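You operate a simulated robot arm through the tools that you are given. There is no shell and no other tool.

The job below is to be done with a simulated two-armed robot. You get a single attempt, and the scene is never put back.

## Task
Stop the hot motor and move it to the finned plate.
Fine: dial to 0, switch off, contact slide out, then open the clamp. Set down upright: green motor.

It is judged by the outcome, as a careful person would: the job done as asked, and still so three seconds after it is handed in. It fails if anything else is knocked over, pushed out of place, dropped, spilled or broken.

## Robot
Two 7-joint arms with fingered hands on one trunk that stands fixed in place. Base frame: the origin is at the foot of the trunk, x ahead of it, y to its left, z up; the work surface is at about z = 866. Units: mm, rad, N and s.
The left shoulder is at [70, 154, 1172], the right one opposite. With the tool pointing down near the work surface each hand reaches from about 100 to 880 mm from the base axis, measured 20 degrees to its own side. Payload 3.9 kg a hand.
Tool frame (each hand has its own): the origin (TCP) lies between the finger pads and is the grasp point; the fingertips stand 30 mm ahead of it; z points along the fingers, y is the line along which they close. Largest opening 104 mm; the body of the gripper starts 35 mm behind the TCP. The gripper is a hand of 4 fingers: y runs from the thumb to the fingers, the wrist lies at [-17, -104, -178] in the tool frame, and closing takes about 1.5 s.
Orientation is that of the tool frame in the base frame, as [roll, pitch, yaw] about the fixed x, y, z axes, in that order (R = Rz(yaw) Ry(pitch) Rx(roll)). With the fingers straight down and the wrist toward the robot, the tool's x, y and z point along [0, 1, 0], [1, 0, 0] and [0, 0, -1] of the base frame.

## Interface
- The arms move only by the tool servo_tool. It takes "left_increments", "right_increments" or both (then of equal length, played together; a hand with none holds still); each is a list of rows, each a list of 7 numbers: the shift along the tool's x, y, z in units of 30 mm (1.0 is 30 mm), then the turn, a rotation vector about the tool's x, y, z in units of 4 degrees (1.0 is 4 degrees), then the opening in per cent of the stroke, from 0 (shut) to 100 (fully open). In form: [[dx, dy, dz, wx, wy, wz, gripper], ...]. A call has 1 to 20 rows; each row shifts and turns the commanded pose from where the row before left it, along the tool's axes as they then stand. A call with a number of a shift or a turn outside -1 to 1 is refused whole. Each row takes 0.2 s and may step no farther than 50 mm and 0.15 rad from the row before; otherwise, or with a gripper value out of range, the whole call is refused. Where a pose cannot be reached the arm comes as near as it can. A force on the tool above 90 N (or 10 N above the force at the start of the call, whichever is more), or a blocked arm, ends the call early, and 0.2 s more pass. The fingers move at their own pace (about 72 mm/s each) and stop on an object; they squeeze with about 26 N. The grip force told is the motor's: it shows also when the fingers shut on nothing. Time passes only in rows, and 0.2 s behind the last, so rows that do not move let the fingers close. The reply holds the time, the measured pose of the TCP, the force on the tool along the base axes, the opening and the grip force, in the units named above and with some noise, with the torque about the TCP (base axes, N m) and any sound that the robot's microphone picked up.
- Cameras (640 x 400 px; columns grow to the right, rows downward): "scene" is now at [133.8, 29.8, 1406.7]; the picture's right is [0.31, -0.95, 0.00], its down [-0.50, -0.16, -0.85] and it looks along [0.81, 0.26, -0.53] (base axes); focal length 283 px, centre (320, 200). "left" rides on the left gripper at [-66, -90, -126] in its tool frame; the picture's right is [-0.78, -0.30, 0.56], its down [0.57, -0.70, 0.42] and it looks along [0.26, 0.65, 0.71] (tool axes); focal length 275 px, centre (320, 200). "right" rides on the right gripper at [66, -90, -126] in its tool frame; the picture's right is [-0.78, 0.30, -0.56], its down [-0.57, -0.70, 0.42] and it looks along [-0.26, 0.65, 0.71] (tool axes); focal length 275 px, centre (320, 200). There is no depth. A picture from a camera that has moved, and an enlarged one, comes with that camera's place and axes in the base frame and with its lens.
- get_image(camera): a new picture of that camera. The clock stands still meanwhile.
- move_column(by): slides the trunk up (or, below 0, down) by that many mm; the arms and the scene camera ride with it, the base frame stays. It gives what a move gives, with no picture.
- preshape(shape, hand): the hand has 4 fingers and takes this shape, open, in about a second: jaw (thumb against the fingers, like two jaws); tri (thumb and two fingers); tip (a fingertip pinch); poke (one finger out to press); point (the index stretched); flat (the hand flat); cup (the hand cupped); fist (a fist). The gripper value then closes the fingers along that shape, each until it touches; the sizes above hold for jaw. It gives what a move gives, with no picture.
- head_to(pan, tilt): turns the head with the scene camera to pan (to the left, within 1.501 rad either way) and tilt (down, from -0.506 to 1.204), counted from straight ahead of the robot. It gives what a move gives.
- zoom(camera, box): a new picture of the part [left, top, right, bottom] of that camera's present view, enlarged. The clock stands still meanwhile.
- hand_in(): hands the job in; it is judged then, once.

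Nothing tells you positions but the pictures and the camera data. Unless the task says otherwise, let go and move clear before handing in.

The tools are called after "Emit:" as a command line: name --argument value ..., lists and objects as JSON in quotes. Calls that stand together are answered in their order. servo_tool: Moves the arms, as the interface text tells. Its arguments: {"type":"object","properties":{"left_increments":{"type":"array","items":{"type":"array","items":{"type":"number"}}},"right_increments":{"type":"array","items":{"type":"array","items":{"type":"number"}}}},"required":[]} The other tools are called the same way: move_column (by) slides the trunk up or down; preshape (shape, hand) gives the hand a shape; head_to (pan, tilt) turns the head that bears the scene camera; get_image (camera) takes a picture; zoom (camera, box) takes an enlarged picture of a part of a camera's view; hand_in () hands the job in.

At the start:

```text
clock: 0.0
left_position: [439.8, 415.5, 1260.9]
left_tool_rot: [-3.141, -0.002, 1.57]
left_ft_force: [0.3, 0.3, 0.1]
left_ft_torque: [0.0, -0.04, 0.04]
left_width: 103.6
left_grasp_force: 0.0
left_shape: jaw
right_position: [591.5, -130.6, 1185.0]
right_tool_rot: [-3.141, 0.0, 1.572]
right_ft_force: [-0.2, 0.2, 0.0]
right_ft_torque: [0.0, -0.01, -0.01]
right_width: 103.8
right_grasp_force: 0.0
right_shape: jaw
trunk travel left (down, up): [-625.0, 315.0]
head pan, tilt: [0.316, 0.555]
```

scene: 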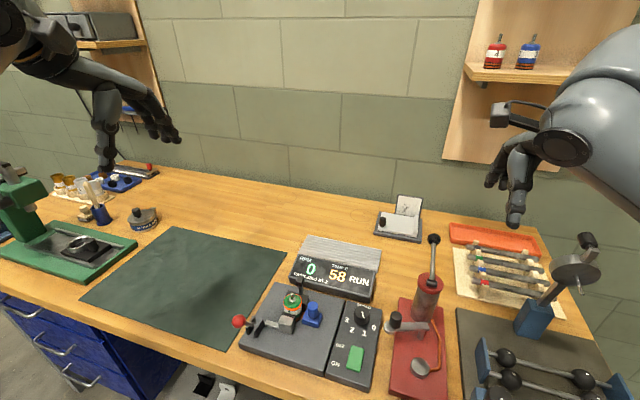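
right: 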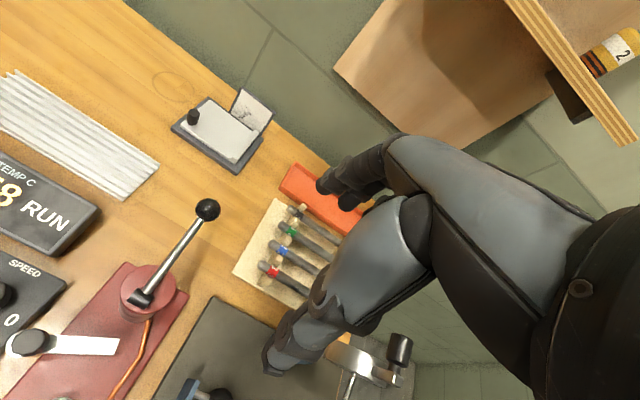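
left: 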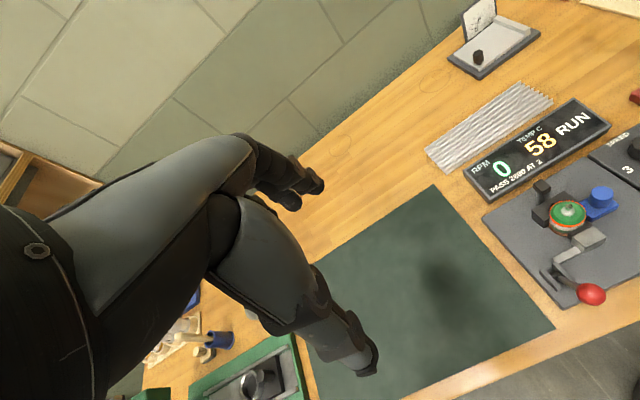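

I see the motor stand in front of the robot with a display (RPM 0, 58 C, RUN), a dial panel and the finned plate behind the display. I'll take closer looks before moving.

Emit:
zoom --camera "scene" --box '[220, 220, 400, 400]'

Emit:
zoom --camera "left" --box '[420, 60, 640, 320]'

Emit:
zoom --camera "scene" --box '[280, 220, 400, 310]'

```text
2.22 times, centred on (310, 310) of scene
camera zoom: at [133.8, 29.8, 1406.7], right [0.31, -0.95, 0.0], down [-0.5, -0.16, -0.85], along [0.81, 0.26, -0.53], focal length 629 px, centre (342, -44)
```

zoom: 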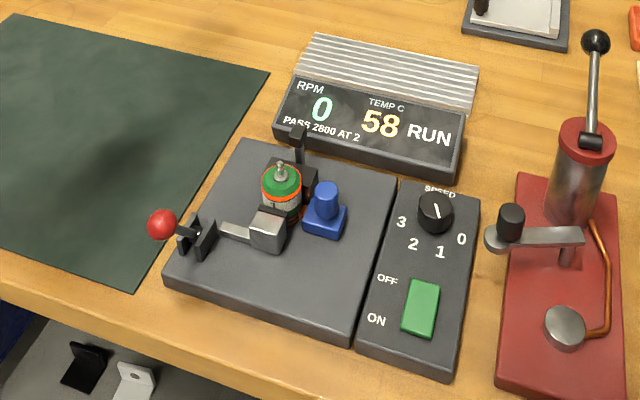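

```text
1.54 times, centred on (530, 190) of left
camera zoom: at [351.4, 350.1, 1386.7], right [-0.3, -0.78, -0.56], down [-0.7, 0.57, -0.42], along [0.65, 0.26, -0.71], focal length 424 px, centre (-3, 215)
```

zoom: 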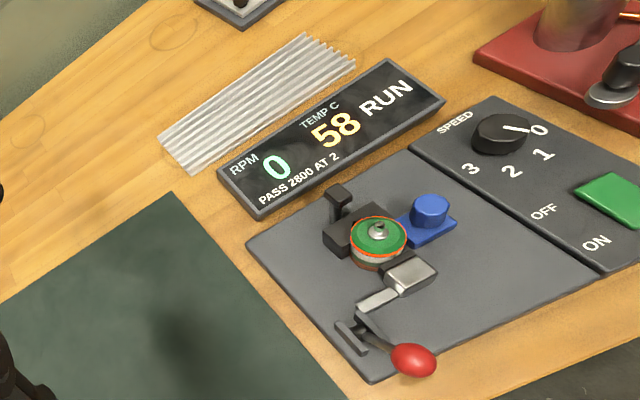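

```text
4.44 times, centred on (340, 265) of scene
camera zoom: at [133.8, 29.8, 1406.7], right [0.31, -0.95, 0.0], down [-0.5, -0.16, -0.85], along [0.81, 0.26, -0.53], focal length 1258 px, centre (231, -89)
```

zoom: 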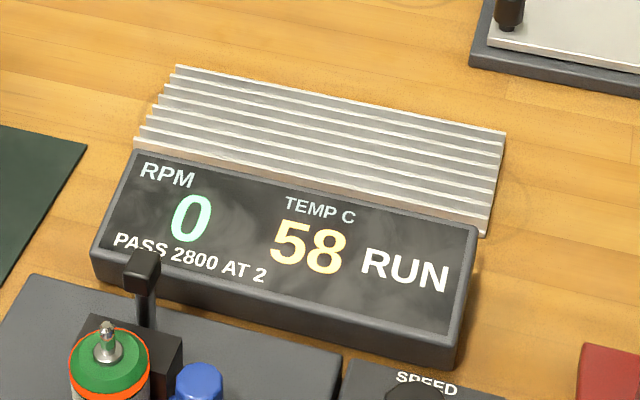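

I'll look closer at the dial, the switch, the clamp and the contact slide.

Emit:
zoom --camera "scene" --box '[320, 290, 390, 390]'

Emit:
zoom --camera "scene" --box '[230, 275, 330, 355]'

Emit:
zoom --camera "left" --box '[500, 160, 620, 320]'

Emit:
zoom --camera "left" --box '[570, 110, 640, 220]'

Emit:
zoom --camera "right" --box '[0, 200, 160, 400]'

```text
4.00 times, centred on (355, 340) of scene
camera zoom: at [133.8, 29.8, 1406.7], right [0.31, -0.95, 0.0], down [-0.5, -0.16, -0.85], along [0.81, 0.26, -0.53], focal length 1133 px, centre (180, -360)
```

zoom: 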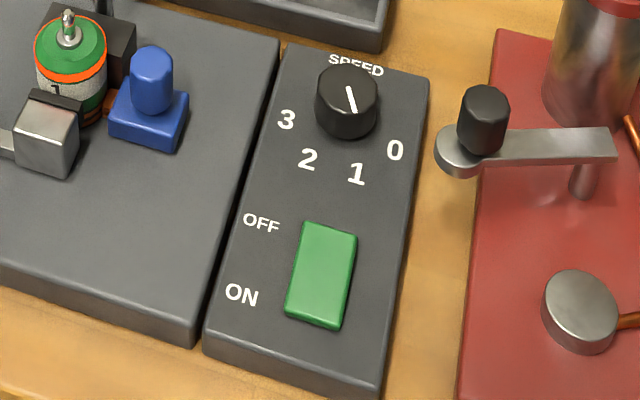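

```text
5.00 times, centred on (280, 315) of scene
camera zoom: at [133.8, 29.8, 1406.7], right [0.31, -0.95, 0.0], down [-0.5, -0.16, -0.85], along [0.81, 0.26, -0.53], focal length 1416 px, centre (520, -375)
```

zoom: 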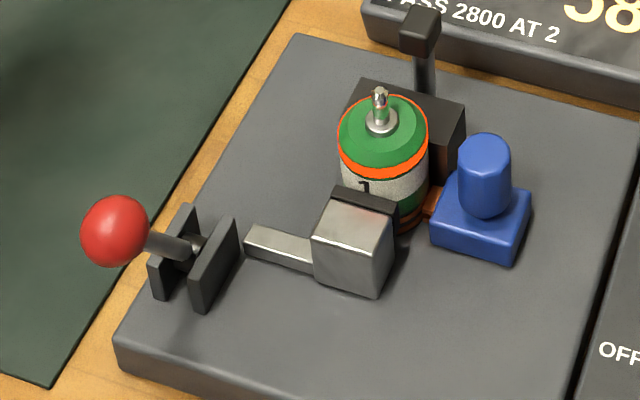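

```text
2.50 times, centred on (560, 240) of left
camera zoom: at [351.4, 350.1, 1386.7], right [-0.3, -0.78, -0.56], down [-0.7, 0.57, -0.42], along [0.65, 0.26, -0.71], focal length 688 px, centre (-280, 100)
```

zoom: 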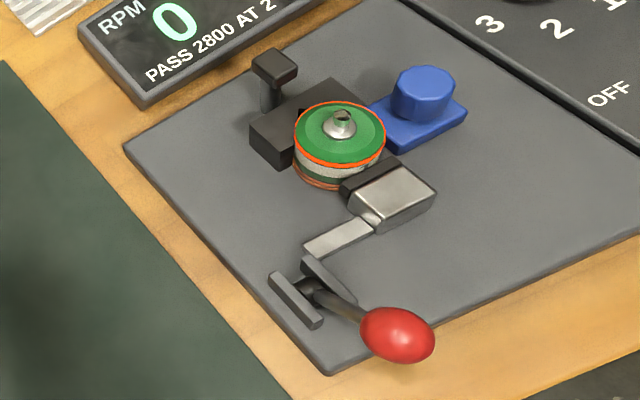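

```text
3.64 times, centred on (605, 165) of left
camera zoom: at [351.4, 350.1, 1386.7], right [-0.3, -0.78, -0.56], down [-0.7, 0.57, -0.42], along [0.65, 0.26, -0.71], focal length 1001 px, centre (-716, 327)
```

zoom: 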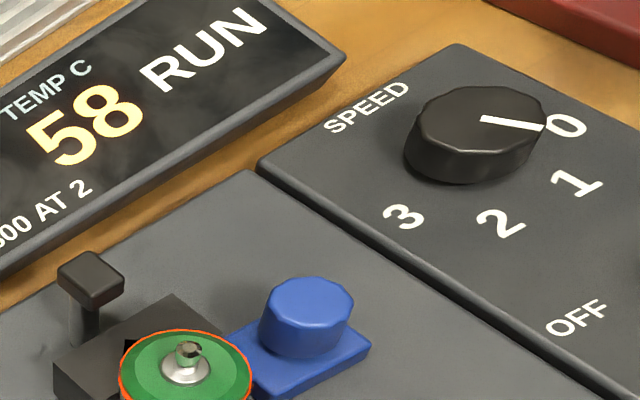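

```text
2.00 times, centred on (80, 300) of right
camera zoom: at [501.3, -65.6, 1310.9], right [0.3, -0.78, 0.56], down [-0.7, -0.57, -0.42], along [0.65, -0.26, -0.71], focal length 551 px, centre (800, 0)
```

zoom: 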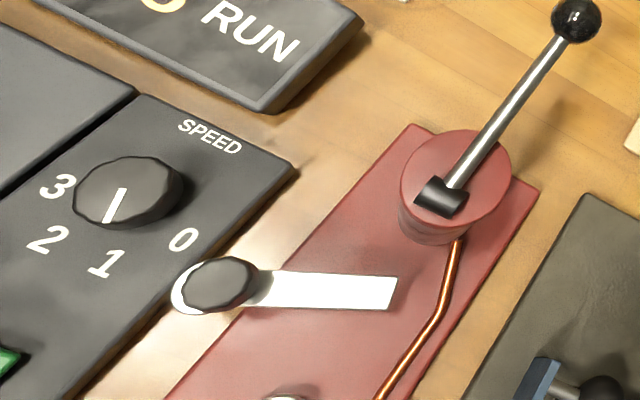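

The dial pointer stands at 1 (about 25° right of straight toward the robot), the rocker is at ON, the blue contact sits right of the motor, and the clamp lever with the red ball is at the left front of the stand. Before moving I'll check how the hand shapes look.

Emit:
preshape --hand "right" --shape "tip"

Emit:
head_to --pan -0.1 --tilt 0.45

Emit:
get_image --camera "scene"

Emit:
get_image --camera "right"

```text
clock: 0.9
left_position: [440.3, 417.3, 1261.4]
left_tool_rot: [3.141, 0.001, 1.571]
left_ft_force: [0.7, 0.6, 0.0]
left_ft_torque: [-0.05, -0.01, 0.03]
left_width: 103.7
left_grasp_force: 0.1
left_shape: jaw
right_position: [591.9, -131.6, 1186.2]
right_tool_rot: [3.14, 0.001, 1.57]
right_ft_force: [-0.2, 0.7, 0.2]
right_ft_torque: [0.02, -0.01, 0.01]
right_width: 103.6
right_grasp_force: 0.0
right_shape: tip
trunk travel left (down, up): [-625.0, 315.0]
head pan, tilt: [0.316, 0.555]
```

```text
clock: 1.8
left_position: [441.4, 417.0, 1260.8]
left_tool_rot: [-3.139, 0.001, 1.572]
left_ft_force: [-0.2, 0.7, -0.5]
left_ft_torque: [-0.01, 0.0, 0.01]
left_width: 103.8
left_grasp_force: 0.0
left_shape: jaw
right_position: [592.4, -132.5, 1186.0]
right_tool_rot: [-3.141, 0.0, 1.571]
right_ft_force: [0.3, 0.1, -0.7]
right_ft_torque: [-0.01, 0.02, -0.01]
right_width: 104.1
right_grasp_force: 0.1
right_shape: tip
trunk travel left (down, up): [-625.0, 315.0]
head pan, tilt: [-0.099, 0.45]
```

```text
taken
camera scene: at [140.0, -7.2, 1416.2], right [-0.1, -1.0, 0.0], down [-0.43, 0.04, -0.9], along [0.9, -0.09, -0.44], focal length 283 px, centre (320, 200)
```

scene: 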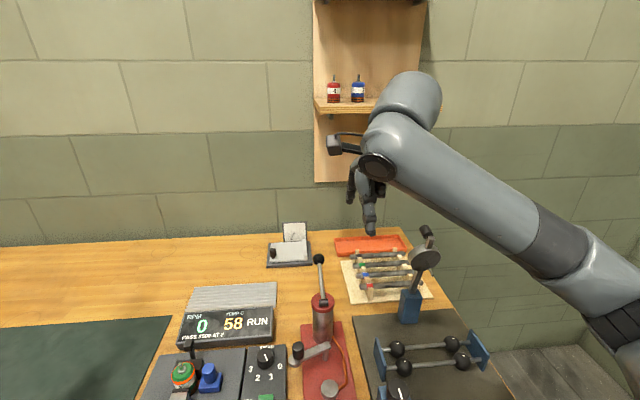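

```text
taken
camera right: at [501.3, -65.5, 1310.9], right [0.3, -0.78, 0.56], down [-0.7, -0.57, -0.42], along [0.65, -0.26, -0.71], focal length 275 px, centre (320, 200)
```

right: 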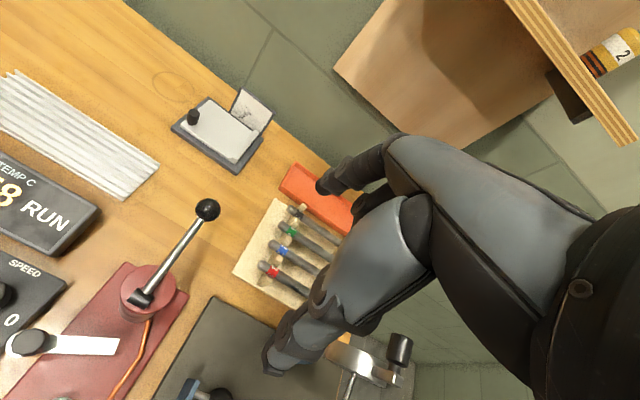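

Emit:
zoom --camera "scene" --box '[220, 330, 330, 400]'

Emit:
zoom --camera "scene" --box '[310, 70, 450, 260]'

Emit:
zoom --camera "right" --box '[200, 120, 500, 390]'

```text
5.71 times, centred on (275, 365) of scene
camera zoom: at [140.0, -7.2, 1416.2], right [-0.1, -1.0, 0.0], down [-0.43, 0.04, -0.9], along [0.9, -0.09, -0.44], focal length 1618 px, centre (577, -743)
```

zoom: 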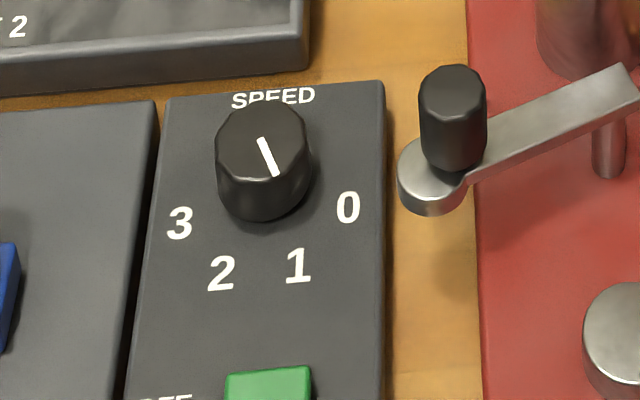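

```text
2.11 times, centred on (380, 165) of scene
camera zoom: at [140.0, -7.2, 1416.2], right [-0.1, -1.0, 0.0], down [-0.43, 0.04, -0.9], along [0.9, -0.09, -0.44], focal length 596 px, centre (194, 274)
```

zoom: 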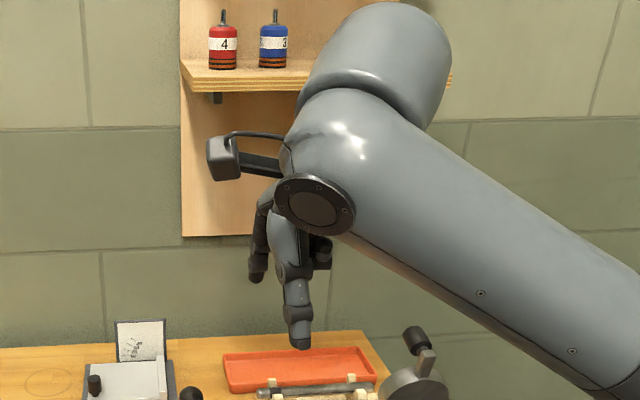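

```text
1.48 times, centred on (350, 255) of right
camera zoom: at [501.3, -65.5, 1310.9], right [0.3, -0.78, 0.56], down [-0.7, -0.57, -0.42], along [0.65, -0.26, -0.71], focal length 408 px, centre (276, 118)
```

zoom: 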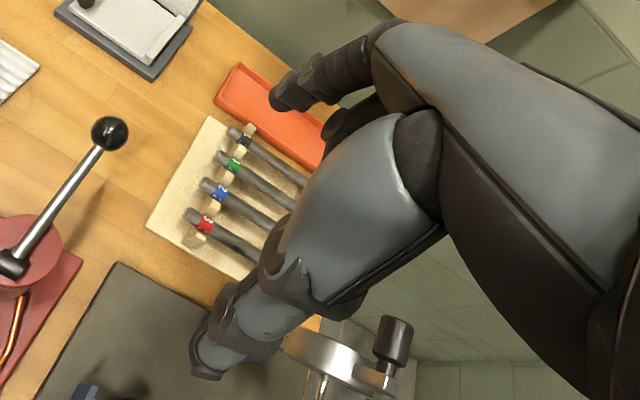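

The dial clearly points to 1. I take it to be centred near (513, 62), top at z≈905; I'll bring the right hand above it, turned by -25° so it can turn +50° while gripping.

Emit:
servo_tool --right_increments '[[0.924, -0.376, 0, 0, 0, 0, 100], [0.924, -0.376, 0, 0, 0, 0, 100], [0.924, -0.376, 0, 0, 0, 0, 100], [0.924, -0.376, 0, 0, 0, 0, 100], [0.924, -0.376, 0, 0, 0, 0, 100], [0.924, -0.376, 0, 0, 0, 0, 100], [0.924, -0.376, 0, 0, 0, 0, 100], [0, 0, 0.8, 0, 0, 0.893, 100], [0, 0, 0.8, 0, 0, 0.893, 100], [0, 0, 0.8, 0, 0, 0.893, 100], [0, 0, 0.8, 0, 0, 0.893, 100], [0, 0, 0.8, 0, 0, 0.893, 100], [0, 0, 0.5, 0, 0, 0.893, 100], [0, 0, 0, 0, 0, 0.893, 100]]'

Emit:
get_image --camera "right"

Emit:
get_image --camera "scene"

Emit:
get_image --camera "left"

```text
clock: 4.8
left_position: [440.4, 417.5, 1260.5]
left_tool_rot: [-3.14, 0.002, 1.571]
left_ft_force: [-0.6, -0.9, -0.2]
left_ft_torque: [0.03, -0.01, -0.03]
left_width: 103.5
left_grasp_force: 0.0
left_shape: jaw
right_position: [512.3, 62.8, 1051.2]
right_tool_rot: [-3.141, 0.002, 1.135]
right_ft_force: [0.7, -0.2, -0.4]
right_ft_torque: [0.0, -0.02, 0.0]
right_width: 104.1
right_grasp_force: 0.0
right_shape: tip
trunk travel left (down, up): [-625.0, 315.0]
head pan, tilt: [-0.099, 0.45]
```

```text
taken
camera right: at [458.5, 160.8, 1175.5], right [-0.06, -0.83, 0.56], down [-0.88, -0.22, -0.42], along [0.48, -0.51, -0.71], focal length 275 px, centre (320, 200)
```

right: 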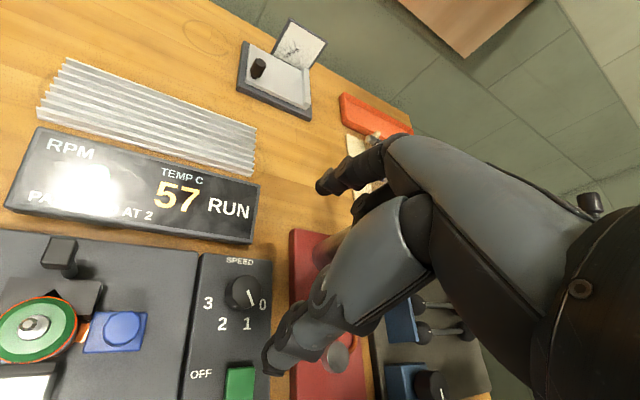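

```text
taken
camera scene: at [139.9, -7.0, 1416.2], right [-0.1, -1.0, 0.0], down [-0.43, 0.04, -0.9], along [0.9, -0.09, -0.44], focal length 283 px, centre (320, 200)
```

scene: 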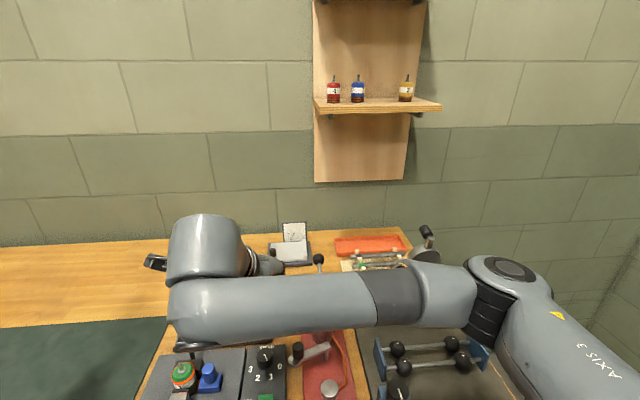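

```text
taken
camera left: at [351.2, 350.4, 1386.7], right [-0.3, -0.78, -0.56], down [-0.7, 0.57, -0.42], along [0.65, 0.26, -0.71], focal length 275 px, centre (320, 200)
```

left: 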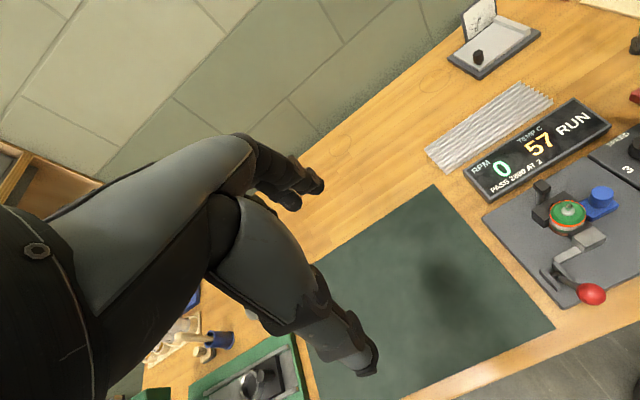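

Emit:
zoom --camera "right" --box '[180, 230, 300, 400]'

Emit:
zoom --camera "right" --box '[0, 200, 180, 400]'

```text
2.35 times, centred on (240, 315) of right
camera zoom: at [458.5, 160.8, 1175.5], right [-0.06, -0.83, 0.56], down [-0.88, -0.22, -0.42], along [0.48, -0.51, -0.71], focal length 648 px, centre (508, -71)
```

zoom: 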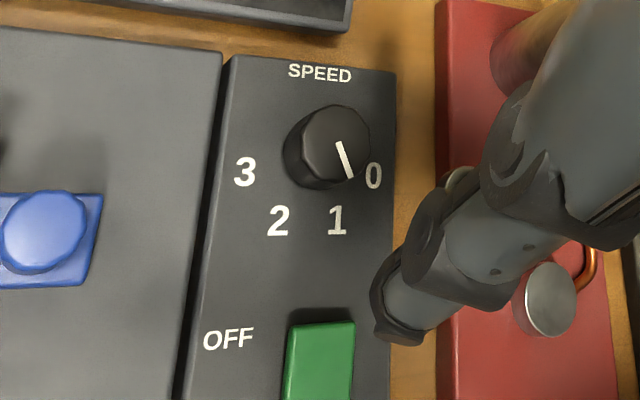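

```text
2.00 times, centred on (90, 300) of right
camera zoom: at [458.5, 160.8, 1175.5], right [-0.06, -0.83, 0.56], down [-0.88, -0.22, -0.42], along [0.48, -0.51, -0.71], focal length 551 px, centre (780, 0)
```

zoom: 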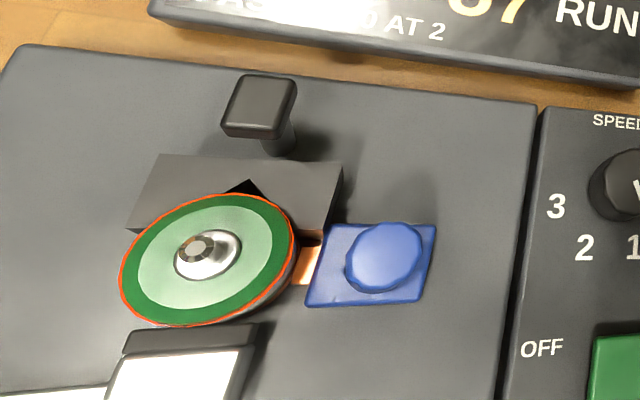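

The dial centre works out at about (513, 63). I'll lower with the fingers partly open and look before closing.

Emit:
servo_tool --right_increments '[[0, 0, 0.8, 0, 0, 0, 65], [0, 0, 0.8, 0, 0, 0, 65], [0, 0, 0.8, 0, 0, 0, 65], [0, 0, 0.8, 0, 0, 0, 65], [0, 0, 0.5, 0, 0, 0, 65], [0, 0, 0.0, 0, 0, 0, 65]]'

Emit:
get_image --camera "right"

Emit:
zoom --camera "right" --box '[160, 140, 400, 380]'

```text
clock: 6.2
left_position: [440.4, 417.7, 1261.1]
left_tool_rot: [3.141, 0.001, 1.57]
left_ft_force: [0.3, -0.3, -0.1]
left_ft_torque: [-0.01, -0.01, -0.01]
left_width: 103.9
left_grasp_force: 0.1
left_shape: jaw
right_position: [513.6, 63.1, 940.3]
right_tool_rot: [3.141, -0.001, 1.134]
right_ft_force: [-0.2, 0.6, 0.5]
right_ft_torque: [0.0, 0.02, -0.01]
right_width: 67.8
right_grasp_force: 0.0
right_shape: tip
trunk travel left (down, up): [-625.0, 315.0]
head pan, tilt: [-0.099, 0.45]
```

```text
taken
camera right: at [459.0, 160.1, 1065.5], right [-0.06, -0.83, 0.56], down [-0.88, -0.22, -0.42], along [0.48, -0.51, -0.71], focal length 275 px, centre (320, 200)
```

right: 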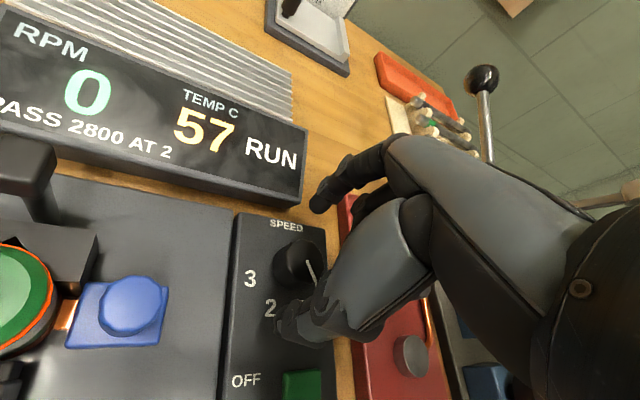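

```text
1.67 times, centred on (280, 260) of right
camera zoom: at [459.0, 160.1, 1065.5], right [-0.06, -0.83, 0.56], down [-0.88, -0.22, -0.42], along [0.48, -0.51, -0.71], focal length 459 px, centre (387, 100)
```

zoom: 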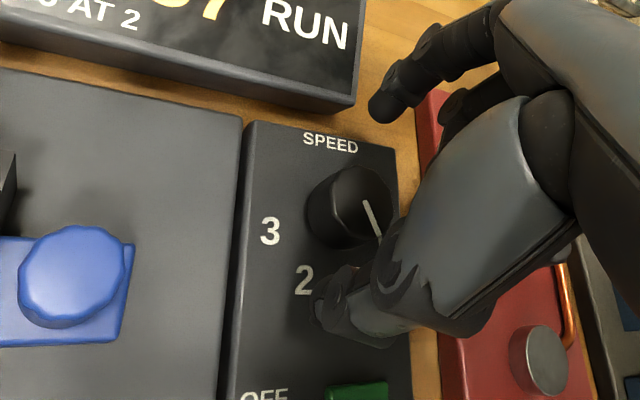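

Thumb and index straddle the dial symmetrically. I'll lower to z≈922 and close on it.

Emit:
servo_tool --right_increments '[[0, 0, 0.3, 0, 0, 0, 65], [0, 0, 0.3, 0, 0, 0, 65], [0, 0, 0.0, 0, 0, 0, 65]]'

Emit:
servo_tool --right_increments '[[0, 0, 0, 0, 0, 0, 45], [0, 0, 0, 0, 0, 0, 30], [0, 0, 0, 0, 0, 0, 20], [0, 0, 0, 0, 0, 0, 10], [0, 0, 0, 0, 0, 0, 0], [0, 0, 0, 0, 0, 0, 0], [0, 0, 0, 0, 0, 0, 0]]'

Emit:
zoom --camera "right" --box '[160, 140, 400, 380]'

```text
clock: 7.0
left_position: [440.9, 416.5, 1261.3]
left_tool_rot: [3.14, 0.001, 1.57]
left_ft_force: [0.2, 0.0, 0.0]
left_ft_torque: [0.0, 0.0, 0.01]
left_width: 103.8
left_grasp_force: 0.0
left_shape: jaw
right_position: [512.6, 62.4, 921.6]
right_tool_rot: [-3.141, -0.001, 1.134]
right_ft_force: [0.3, 0.5, -0.1]
right_ft_torque: [0.0, 0.02, 0.0]
right_width: 67.9
right_grasp_force: 0.0
right_shape: tip
trunk travel left (down, up): [-625.0, 315.0]
head pan, tilt: [-0.099, 0.45]
```

```text
clock: 8.6
left_position: [442.1, 418.4, 1261.3]
left_tool_rot: [-3.141, -0.002, 1.569]
left_ft_force: [-0.5, 0.6, -0.4]
left_ft_torque: [0.02, -0.02, 0.0]
left_width: 103.6
left_grasp_force: 0.1
left_shape: jaw
right_position: [513.5, 61.9, 921.6]
right_tool_rot: [3.139, 0.0, 1.136]
right_ft_force: [1.1, 5.0, -1.0]
right_ft_torque: [0.07, -0.07, 0.0]
right_width: 24.2
right_grasp_force: 25.8
right_shape: tip
trunk travel left (down, up): [-625.0, 315.0]
head pan, tilt: [-0.099, 0.45]
```

```text
1.67 times, centred on (280, 260) of right
camera zoom: at [458.5, 161.3, 1046.6], right [-0.06, -0.83, 0.56], down [-0.88, -0.22, -0.42], along [0.48, -0.51, -0.71], focal length 459 px, centre (387, 100)
```

zoom: 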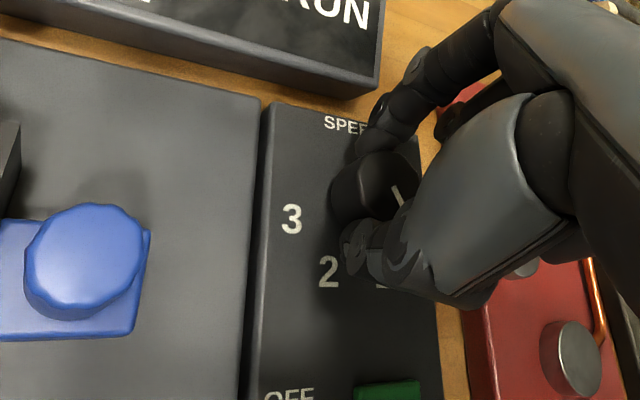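

Grip is on the dial (24 mm, 26 N). I'll turn +50° about the vertical toward 0.

Emit:
servo_tool --right_increments '[[0, 0, 0, 0, 0, -0.9, 0], [0, 0, 0, 0, 0, -0.9, 0], [0, 0, 0, 0, 0, -0.9, 0], [0, 0, 0, 0, 0, -0.9, 0], [0, 0, 0, 0, 0, -0.9, 0], [0, 0, 0, 0, 0, -0.9, 0], [0, 0, 0, 0, 0, -0.9, 0], [0, 0, 0, 0, 0, 0, 0]]'

Emit:
zoom --camera "right" --box '[160, 140, 400, 380]'

```text
clock: 10.4
left_position: [440.4, 418.6, 1260.8]
left_tool_rot: [-3.14, -0.001, 1.57]
left_ft_force: [-0.5, -0.4, 0.0]
left_ft_torque: [0.0, 0.01, -0.01]
left_width: 104.0
left_grasp_force: 0.0
left_shape: jaw
right_position: [512.5, 62.7, 921.6]
right_tool_rot: [-3.14, 0.004, 1.575]
right_ft_force: [-2.7, 4.6, -4.8]
right_ft_torque: [0.13, -0.01, 0.02]
right_width: 24.1
right_grasp_force: 26.3
right_shape: tip
trunk travel left (down, up): [-625.0, 315.0]
head pan, tilt: [-0.099, 0.45]
```

```text
1.67 times, centred on (280, 260) of right
camera zoom: at [421.8, 128.9, 1046.8], right [0.3, -0.77, 0.56], down [-0.7, -0.58, -0.42], along [0.65, -0.26, -0.71], focal length 459 px, centre (387, 100)
```

zoom: 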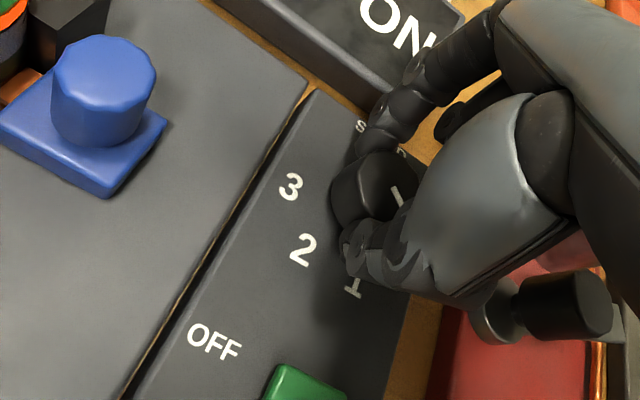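

The dial turned along with the hand by 25°. I'll do the other 25°, keeping watch on the red stand's knob.

Emit:
servo_tool --right_increments '[[0, 0, 0, 0, 0, -0.9, 0], [0, 0, 0, 0, 0, -0.9, 0], [0, 0, 0, 0, 0, -0.9, 0], [0, 0, 0, 0, 0, -0.9, 0], [0, 0, 0, 0, 0, -0.9, 0], [0, 0, 0, 0, 0, -0.9, 0], [0, 0, 0, 0, 0, -0.9, 0], [0, 0, 0, 0, 0, 0, 0]]'

Emit:
zoom --camera "right" --box '[160, 140, 400, 380]'

Emit:
zoom --camera "left" --box '[460, 80, 640, 320]'

```text
clock: 12.2
left_position: [440.2, 417.7, 1261.6]
left_tool_rot: [3.141, -0.001, 1.57]
left_ft_force: [0.0, 0.7, -0.5]
left_ft_torque: [-0.01, 0.01, -0.03]
left_width: 103.7
left_grasp_force: 0.0
left_shape: jaw
right_position: [511.7, 61.9, 921.5]
right_tool_rot: [-3.14, 0.002, 2.015]
right_ft_force: [-0.4, 4.4, -1.2]
right_ft_torque: [0.05, 0.01, -0.15]
right_width: 24.4
right_grasp_force: 26.0
right_shape: tip
trunk travel left (down, up): [-625.0, 315.0]
head pan, tilt: [-0.099, 0.45]
```

```text
1.67 times, centred on (280, 260) of right
camera zoom: at [402.3, 83.5, 1046.8], right [0.6, -0.57, 0.56], down [-0.39, -0.82, -0.42], along [0.7, 0.04, -0.71], focal length 459 px, centre (387, 100)
```

zoom: 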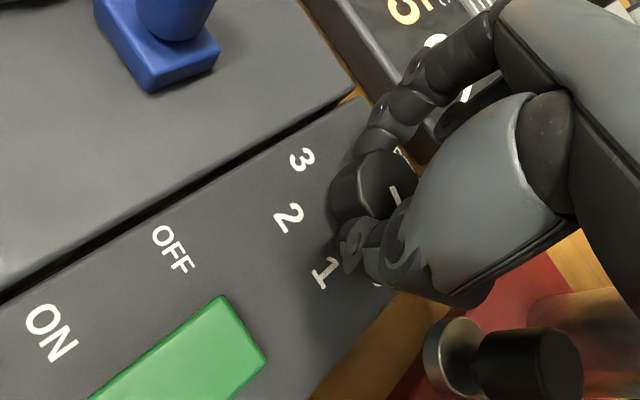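

```text
1.67 times, centred on (550, 200) of left
camera zoom: at [351.4, 351.1, 1386.5], right [-0.3, -0.78, -0.56], down [-0.7, 0.57, -0.42], along [0.65, 0.26, -0.71], focal length 459 px, centre (-63, 200)
```

zoom: 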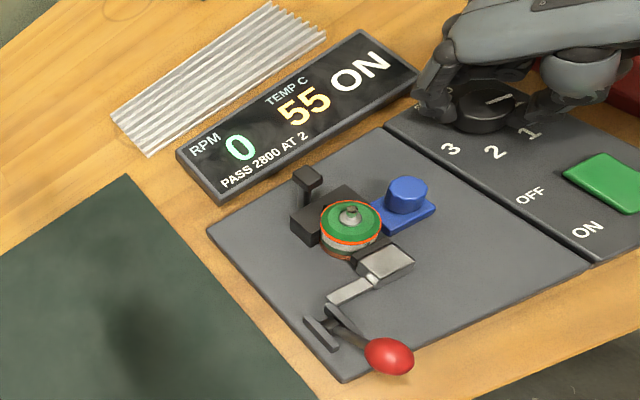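

The display now reads ON instead of RUN, so the dial is at 0. I'll release and rise, then check the dial.

Emit:
servo_tool --right_increments '[[0, 0, 0, 0, 0, 0, 30], [0, 0, 0, 0, 0, 0, 50], [0, 0, 0, 0, 0, 0, 60], [0, 0, 0, 0, 0, 0, 65], [0, 0, -0.5, 0, 0, 0, 65], [0, 0, -0.9, 0, 0, 0, 65], [0, 0, -0.9, 0, 0, 0, 65], [0, 0, -0.9, 0, 0, 0, 65], [0, 0, -0.9, 0, 0, 0, 65], [0, 0, 0, 0, 0, 0, 65]]'

Emit:
zoom --camera "right" --box '[100, 140, 400, 400]'

Emit:
zoom --camera "left" --box '[460, 80, 640, 320]'

```text
clock: 14.4
left_position: [441.0, 416.7, 1261.5]
left_tool_rot: [3.14, -0.002, 1.571]
left_ft_force: [0.3, 0.4, -0.2]
left_ft_torque: [-0.02, 0.06, -0.02]
left_width: 103.5
left_grasp_force: 0.1
left_shape: jaw
right_position: [513.3, 62.3, 1048.7]
right_tool_rot: [-3.141, 0.001, 2.015]
right_ft_force: [0.4, -0.2, -0.2]
right_ft_torque: [-0.01, -0.03, 0.03]
right_width: 67.3
right_grasp_force: 0.1
right_shape: tip
trunk travel left (down, up): [-625.0, 315.0]
head pan, tilt: [-0.099, 0.45]
```

```text
1.54 times, centred on (250, 270) of right
camera zoom: at [403.2, 83.5, 1171.9], right [0.6, -0.57, 0.56], down [-0.39, -0.82, -0.42], along [0.7, 0.04, -0.71], focal length 424 px, centre (428, 92)
```

zoom: 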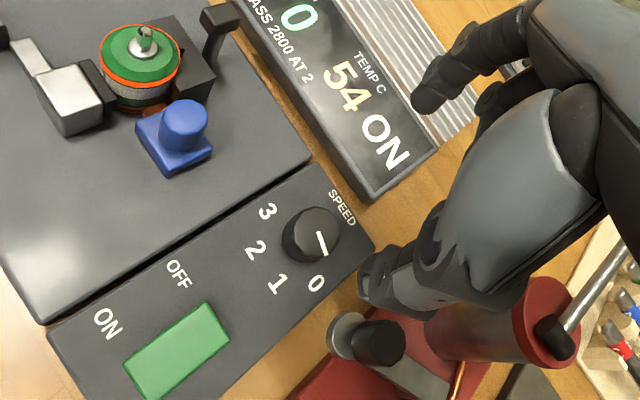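

```text
1.67 times, centred on (550, 200) of left
camera zoom: at [351.5, 350.2, 1386.7], right [-0.3, -0.78, -0.56], down [-0.7, 0.57, -0.42], along [0.65, 0.26, -0.71], focal length 459 px, centre (-63, 200)
```

zoom: 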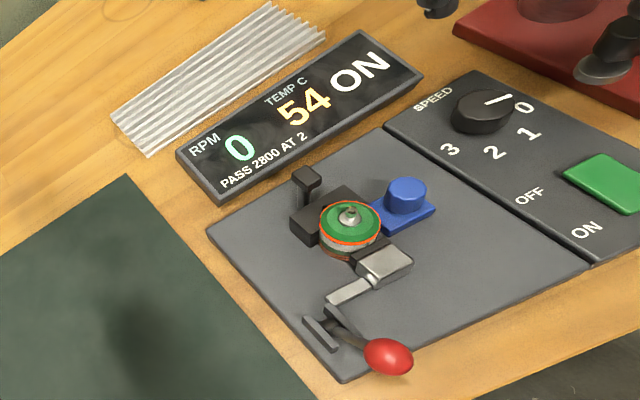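

Dial is at 0. The rocker spans x≈406–447 at y≈57, with OFF at the far end; I'll shut the fingers into a pinch and hover over the far end.

Emit:
servo_tool --right_increments '[[0, 0, 0, 0, 0, 0.9, 30], [0, 0, 0, 0, 0, 0.9, 0], [0, 0, 0, 0, 0, 0.9, 0], [0, 0, 0, 0, 0, 0.9, 0], [0, 0, 0, 0, 0, 0.9, 0], [0, 0, 0, 0, 0, 0.9, 0], [0, 0, 0, 0, 0, 0.9, 0], [-0.06, -0.8, 0, 0, 0, 0, 0], [-0.06, -0.8, 0, 0, 0, 0, 0], [-0.05, -0.8, 0, 0, 0, 0, 0], [0, 0, 0.9, 0, 0, 0, 0], [0, 0, 0.9, 0, 0, 0, 0], [0, 0, 0.9, 0, 0, 0, 0], [0, 0, 0.5, 0, 0, 0, 0], [0, 0, 0, 0, 0, 0, 0]]'

Emit:
get_image --camera "right"

Emit:
zoom --camera "right" --box '[160, 200, 400, 400]'

Emit:
zoom --camera "left" --box '[460, 80, 640, 320]'

```text
clock: 17.6
left_position: [440.6, 417.3, 1261.2]
left_tool_rot: [3.141, 0.0, 1.57]
left_ft_force: [-0.8, 0.5, -0.7]
left_ft_torque: [0.0, 0.0, 0.01]
left_width: 103.8
left_grasp_force: 0.0
left_shape: jaw
right_position: [439.8, 56.4, 949.7]
right_tool_rot: [-3.141, -0.002, 1.575]
right_ft_force: [-0.8, -0.8, 0.6]
right_ft_torque: [-0.01, -0.05, 0.0]
right_width: 0.0
right_grasp_force: 25.8
right_shape: tip
trunk travel left (down, up): [-625.0, 315.0]
head pan, tilt: [-0.099, 0.45]
```

```text
taken
camera right: at [349.9, 122.5, 1074.4], right [0.3, -0.77, 0.56], down [-0.7, -0.58, -0.42], along [0.65, -0.26, -0.71], focal length 275 px, centre (320, 200)
```

right: 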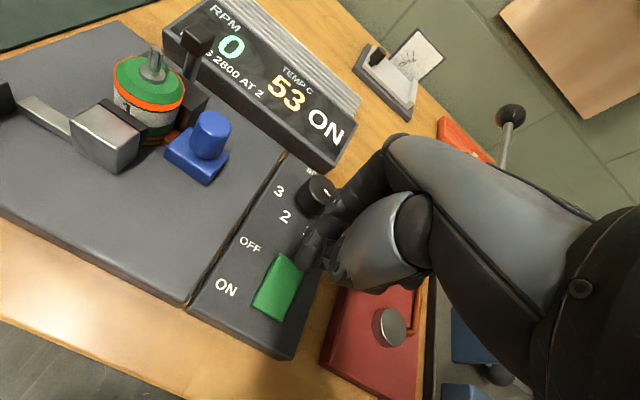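

```text
2.00 times, centred on (280, 300) of right
camera zoom: at [349.9, 122.5, 1074.4], right [0.3, -0.77, 0.56], down [-0.7, -0.58, -0.42], along [0.65, -0.26, -0.71], focal length 551 px, centre (400, 0)
```

zoom: 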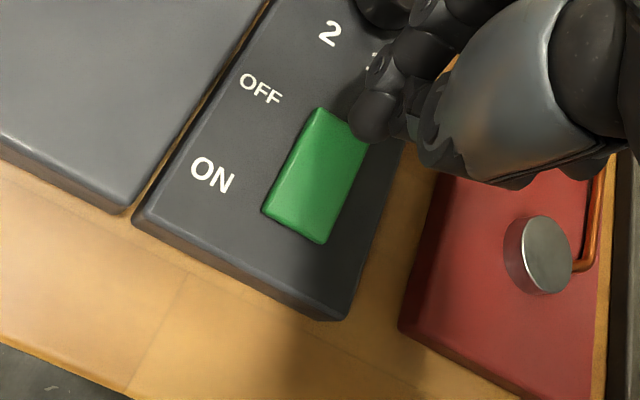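

```text
1.67 times, centred on (550, 200) of left
camera zoom: at [351.4, 350.4, 1386.7], right [-0.3, -0.78, -0.56], down [-0.7, 0.57, -0.42], along [0.65, 0.26, -0.71], focal length 459 px, centre (-63, 200)
```

zoom: 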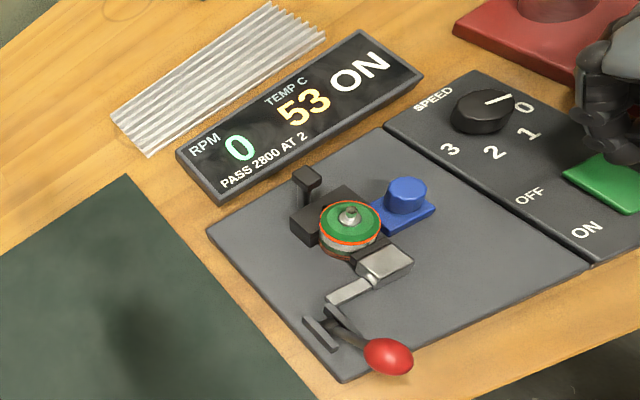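

The pinched tip is over the far (OFF) half of the rocker. I'll press down slowly.

Emit:
servo_tool --right_increments '[[0, 0, 0.4, 0, 0, 0, 0], [0, 0, 0.3, 0, 0, 0, 0], [0, 0, 0.1, 0, 0, 0, 0], [0, 0, 0.1, 0, 0, 0, 0], [0, 0, 0, 0, 0, 0, 0]]'

Emit:
zoom --camera "right" --box '[160, 100, 400, 400]'

```text
clock: 18.8
left_position: [441.3, 417.5, 1260.4]
left_tool_rot: [-3.14, 0.0, 1.571]
left_ft_force: [1.0, -0.4, 0.4]
left_ft_torque: [0.03, 0.01, -0.06]
left_width: 103.7
left_grasp_force: 0.0
left_shape: jaw
right_position: [441.2, 56.8, 921.3]
right_tool_rot: [-3.142, 0.0, 1.575]
right_ft_force: [0.1, -0.6, -0.5]
right_ft_torque: [0.0, -0.02, -0.01]
right_width: 0.1
right_grasp_force: 25.5
right_shape: tip
trunk travel left (down, up): [-625.0, 315.0]
head pan, tilt: [-0.099, 0.45]
```

```text
1.33 times, centred on (280, 250) of right
camera zoom: at [350.0, 122.4, 1046.7], right [0.3, -0.77, 0.56], down [-0.7, -0.58, -0.42], along [0.65, -0.26, -0.71], focal length 367 px, centre (373, 133)
```

zoom: 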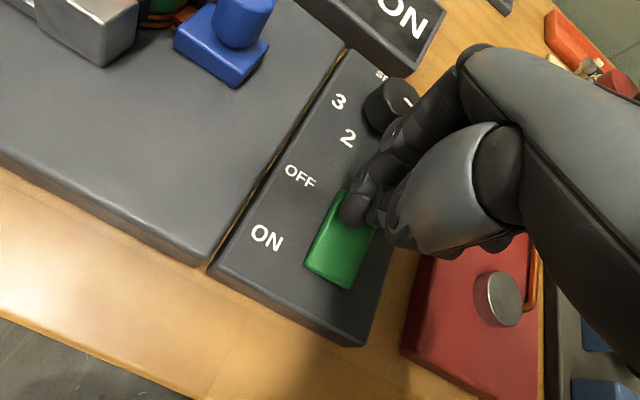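

Emit:
servo_tool --right_increments '[[0, 0, 0.1, 0, 0, 0, 0], [0, 0, 0.1, 0, 0, 0, 0], [0, 0, 0, 0, 0, 0, 0]]'

Emit:
zoom --camera "right" --box '[230, 100, 380, 300]'

```text
clock: 19.6
left_position: [438.9, 416.8, 1261.4]
left_tool_rot: [-3.141, 0.0, 1.57]
left_ft_force: [-0.1, 0.3, 0.1]
left_ft_torque: [0.01, 0.0, -0.03]
left_width: 103.7
left_grasp_force: 0.0
left_shape: jaw
right_position: [440.2, 56.4, 916.6]
right_tool_rot: [3.139, -0.001, 1.577]
right_ft_force: [-0.9, -0.7, 10.0]
right_ft_torque: [0.02, -0.01, -0.01]
right_width: 0.0
right_grasp_force: 26.0
right_shape: tip
trunk travel left (down, up): [-625.0, 315.0]
head pan, tilt: [-0.099, 0.45]
```

```text
2.00 times, centred on (305, 200) of right
camera zoom: at [349.2, 122.6, 1042.0], right [0.3, -0.78, 0.56], down [-0.7, -0.58, -0.43], along [0.65, -0.26, -0.71], focal length 551 px, centre (350, 200)
```

zoom: 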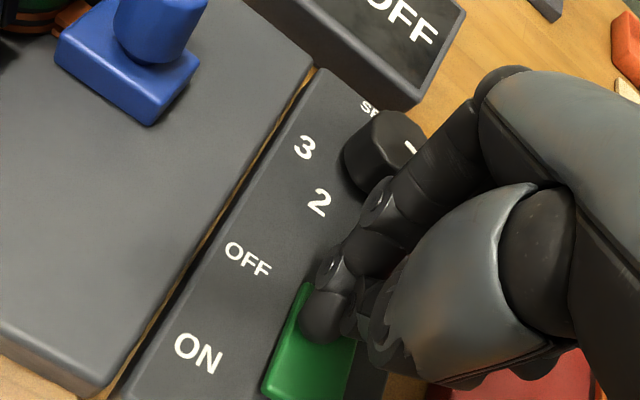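

The display reads OFF, so the switch went over. I'll lift straight up and check the dial and rocker.

Emit:
servo_tool --right_increments '[[0, 0, -0.3, 0, 0, 0, 0], [0, 0, -0.8, 0, 0, 0, 0], [0, 0, -0.9, 0, 0, 0, 0], [0, 0, -0.9, 0, 0, 0, 0], [0, 0, -0.9, 0, 0, 0, 0], [0, 0, 0, 0, 0, 0, 0]]'

Emit:
get_image --camera "right"

Emit:
zoom --camera "left" --box '[460, 80, 640, 320]'

```text
clock: 21.0
left_position: [442.2, 415.5, 1261.9]
left_tool_rot: [-3.141, 0.001, 1.571]
left_ft_force: [0.1, 0.6, -0.5]
left_ft_torque: [0.02, 0.01, -0.01]
left_width: 103.4
left_grasp_force: 0.2
left_shape: jaw
right_position: [440.4, 56.2, 1030.5]
right_tool_rot: [-3.14, 0.001, 1.574]
right_ft_force: [0.3, 0.1, -0.6]
right_ft_torque: [0.02, -0.02, 0.02]
right_width: 0.0
right_grasp_force: 26.2
right_shape: tip
trunk travel left (down, up): [-625.0, 315.0]
head pan, tilt: [-0.099, 0.45]
```

```text
taken
camera right: at [350.4, 122.3, 1156.2], right [0.3, -0.77, 0.56], down [-0.7, -0.58, -0.42], along [0.65, -0.26, -0.71], focal length 275 px, centre (320, 200)
```

right: 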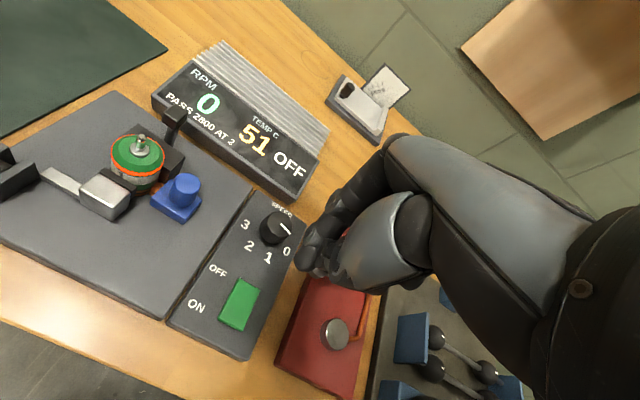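

```text
1.67 times, centred on (550, 200) of left
camera zoom: at [351.7, 350.2, 1386.6], right [-0.3, -0.78, -0.56], down [-0.7, 0.57, -0.42], along [0.65, 0.26, -0.71], focal length 459 px, centre (-63, 200)
```

zoom: 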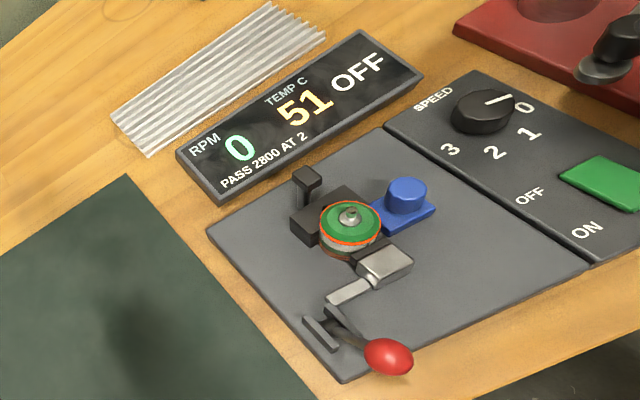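

The switch is off and the dial is still at 0. Next is the blue contact slide, with its knob near (477, 157) and top around z=937; I'll position the right hand above it.

Emit:
servo_tool --right_increments '[[0.83, 0.3, 0, 0, 0, 0, 20], [0.83, 0.3, 0, 0, 0, 0, 40], [0.83, 0.3, 0, 0, 0, 0, 55], [0.83, 0.3, 0, 0, 0, 0, 55], [0, 0, 0, 0, 0, 0, 55], [0, 0, 0, 0, 0, 0, 55]]'

Emit:
get_image --camera "right"

Emit:
zoom --camera "right" --box '[160, 140, 360, 340]'

Emit:
zoom --camera "left" --box '[460, 80, 640, 320]'

```text
clock: 22.4
left_position: [441.1, 416.8, 1260.7]
left_tool_rot: [-3.14, 0.001, 1.571]
left_ft_force: [-0.2, 0.5, -0.8]
left_ft_torque: [0.01, 0.01, 0.02]
left_width: 103.6
left_grasp_force: 0.1
left_shape: jaw
right_position: [475.4, 157.4, 1029.6]
right_tool_rot: [3.141, 0.0, 1.576]
right_ft_force: [0.9, -0.1, -0.2]
right_ft_torque: [0.01, 0.02, 0.02]
right_width: 56.7
right_grasp_force: 0.0
right_shape: tip
trunk travel left (down, up): [-625.0, 315.0]
head pan, tilt: [-0.099, 0.45]
```

```text
taken
camera right: at [384.8, 223.1, 1155.2], right [0.3, -0.77, 0.56], down [-0.7, -0.58, -0.42], along [0.65, -0.26, -0.71], focal length 275 px, centre (320, 200)
```

right: 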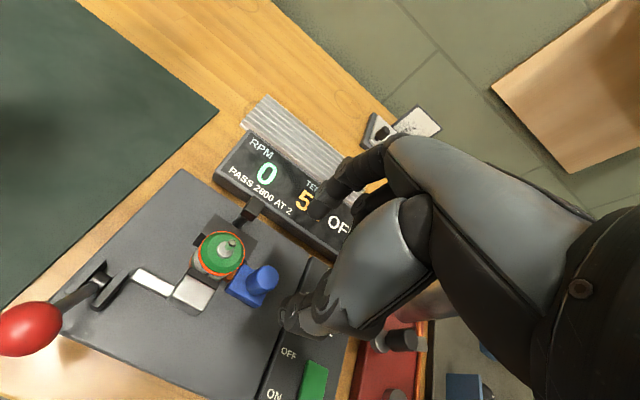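

```text
2.00 times, centred on (260, 240) of right
camera zoom: at [384.8, 223.1, 1155.2], right [0.3, -0.77, 0.56], down [-0.7, -0.58, -0.42], along [0.65, -0.26, -0.71], focal length 551 px, centre (440, 120)
```

zoom: 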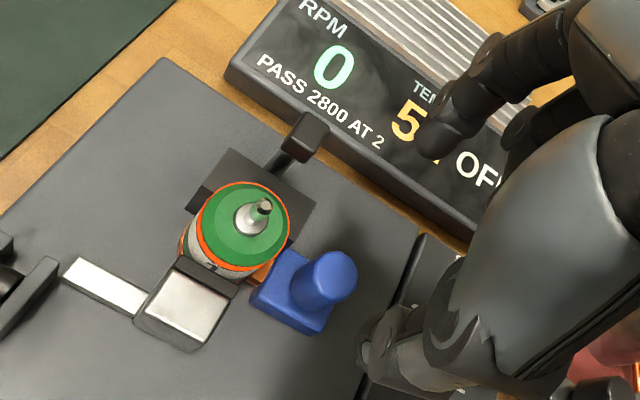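

```text
1.67 times, centred on (550, 200) of left
camera zoom: at [351.4, 350.5, 1386.6], right [-0.3, -0.78, -0.56], down [-0.7, 0.57, -0.42], along [0.65, 0.26, -0.71], focal length 459 px, centre (-63, 200)
```

zoom: 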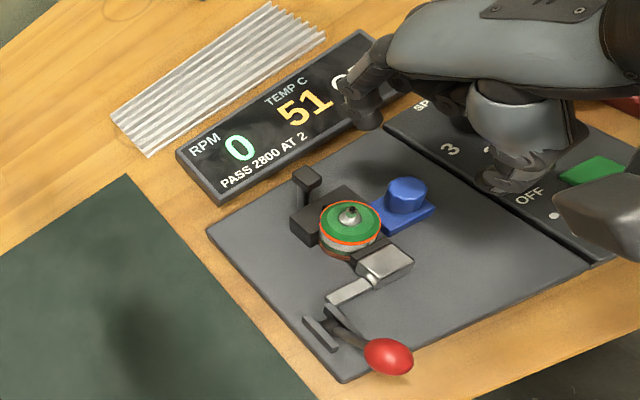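

Emit:
servo_tool --right_increments '[[0.05, 0.07, 0.75, 0, 0, 0, 50], [0, 0, 0.75, 0, 0, 0, 50], [0, 0, 0.7, 0, 0, 0, 50], [0, 0, 0.4, 0, 0, 0, 50], [0, 0, 0, 0, 0, 0, 50]]'

Emit:
zoom --camera "right" --box '[160, 140, 400, 340]'

Emit:
zoom --camera "left" --box '[500, 140, 640, 320]'

```text
clock: 23.6
left_position: [440.5, 417.8, 1260.7]
left_tool_rot: [3.141, -0.001, 1.57]
left_ft_force: [-0.2, -0.1, -0.3]
left_ft_torque: [-0.01, -0.01, -0.03]
left_width: 103.9
left_grasp_force: 0.0
left_shape: jaw
right_position: [478.0, 158.2, 951.9]
right_tool_rot: [3.141, 0.0, 1.574]
right_ft_force: [-0.1, -0.9, 0.2]
right_ft_torque: [-0.03, 0.01, 0.01]
right_width: 52.4
right_grasp_force: 0.0
right_shape: tip
trunk travel left (down, up): [-625.0, 315.0]
head pan, tilt: [-0.099, 0.45]
```

```text
2.00 times, centred on (280, 240) of right
camera zoom: at [386.9, 224.2, 1077.0], right [0.3, -0.77, 0.56], down [-0.7, -0.58, -0.42], along [0.65, -0.26, -0.71], focal length 551 px, centre (400, 120)
```

zoom: 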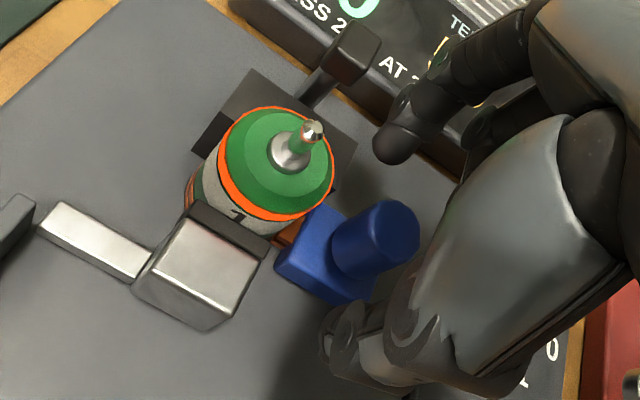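

```text
2.22 times, centred on (570, 230) of left
camera zoom: at [351.3, 350.5, 1386.6], right [-0.3, -0.78, -0.56], down [-0.7, 0.57, -0.42], along [0.65, 0.26, -0.71], focal length 612 px, centre (-236, 133)
```

zoom: 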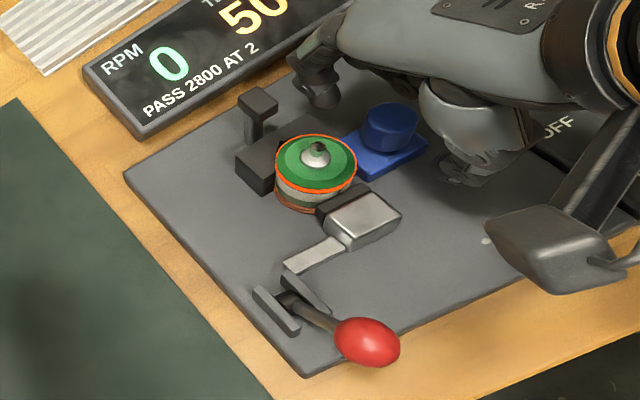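

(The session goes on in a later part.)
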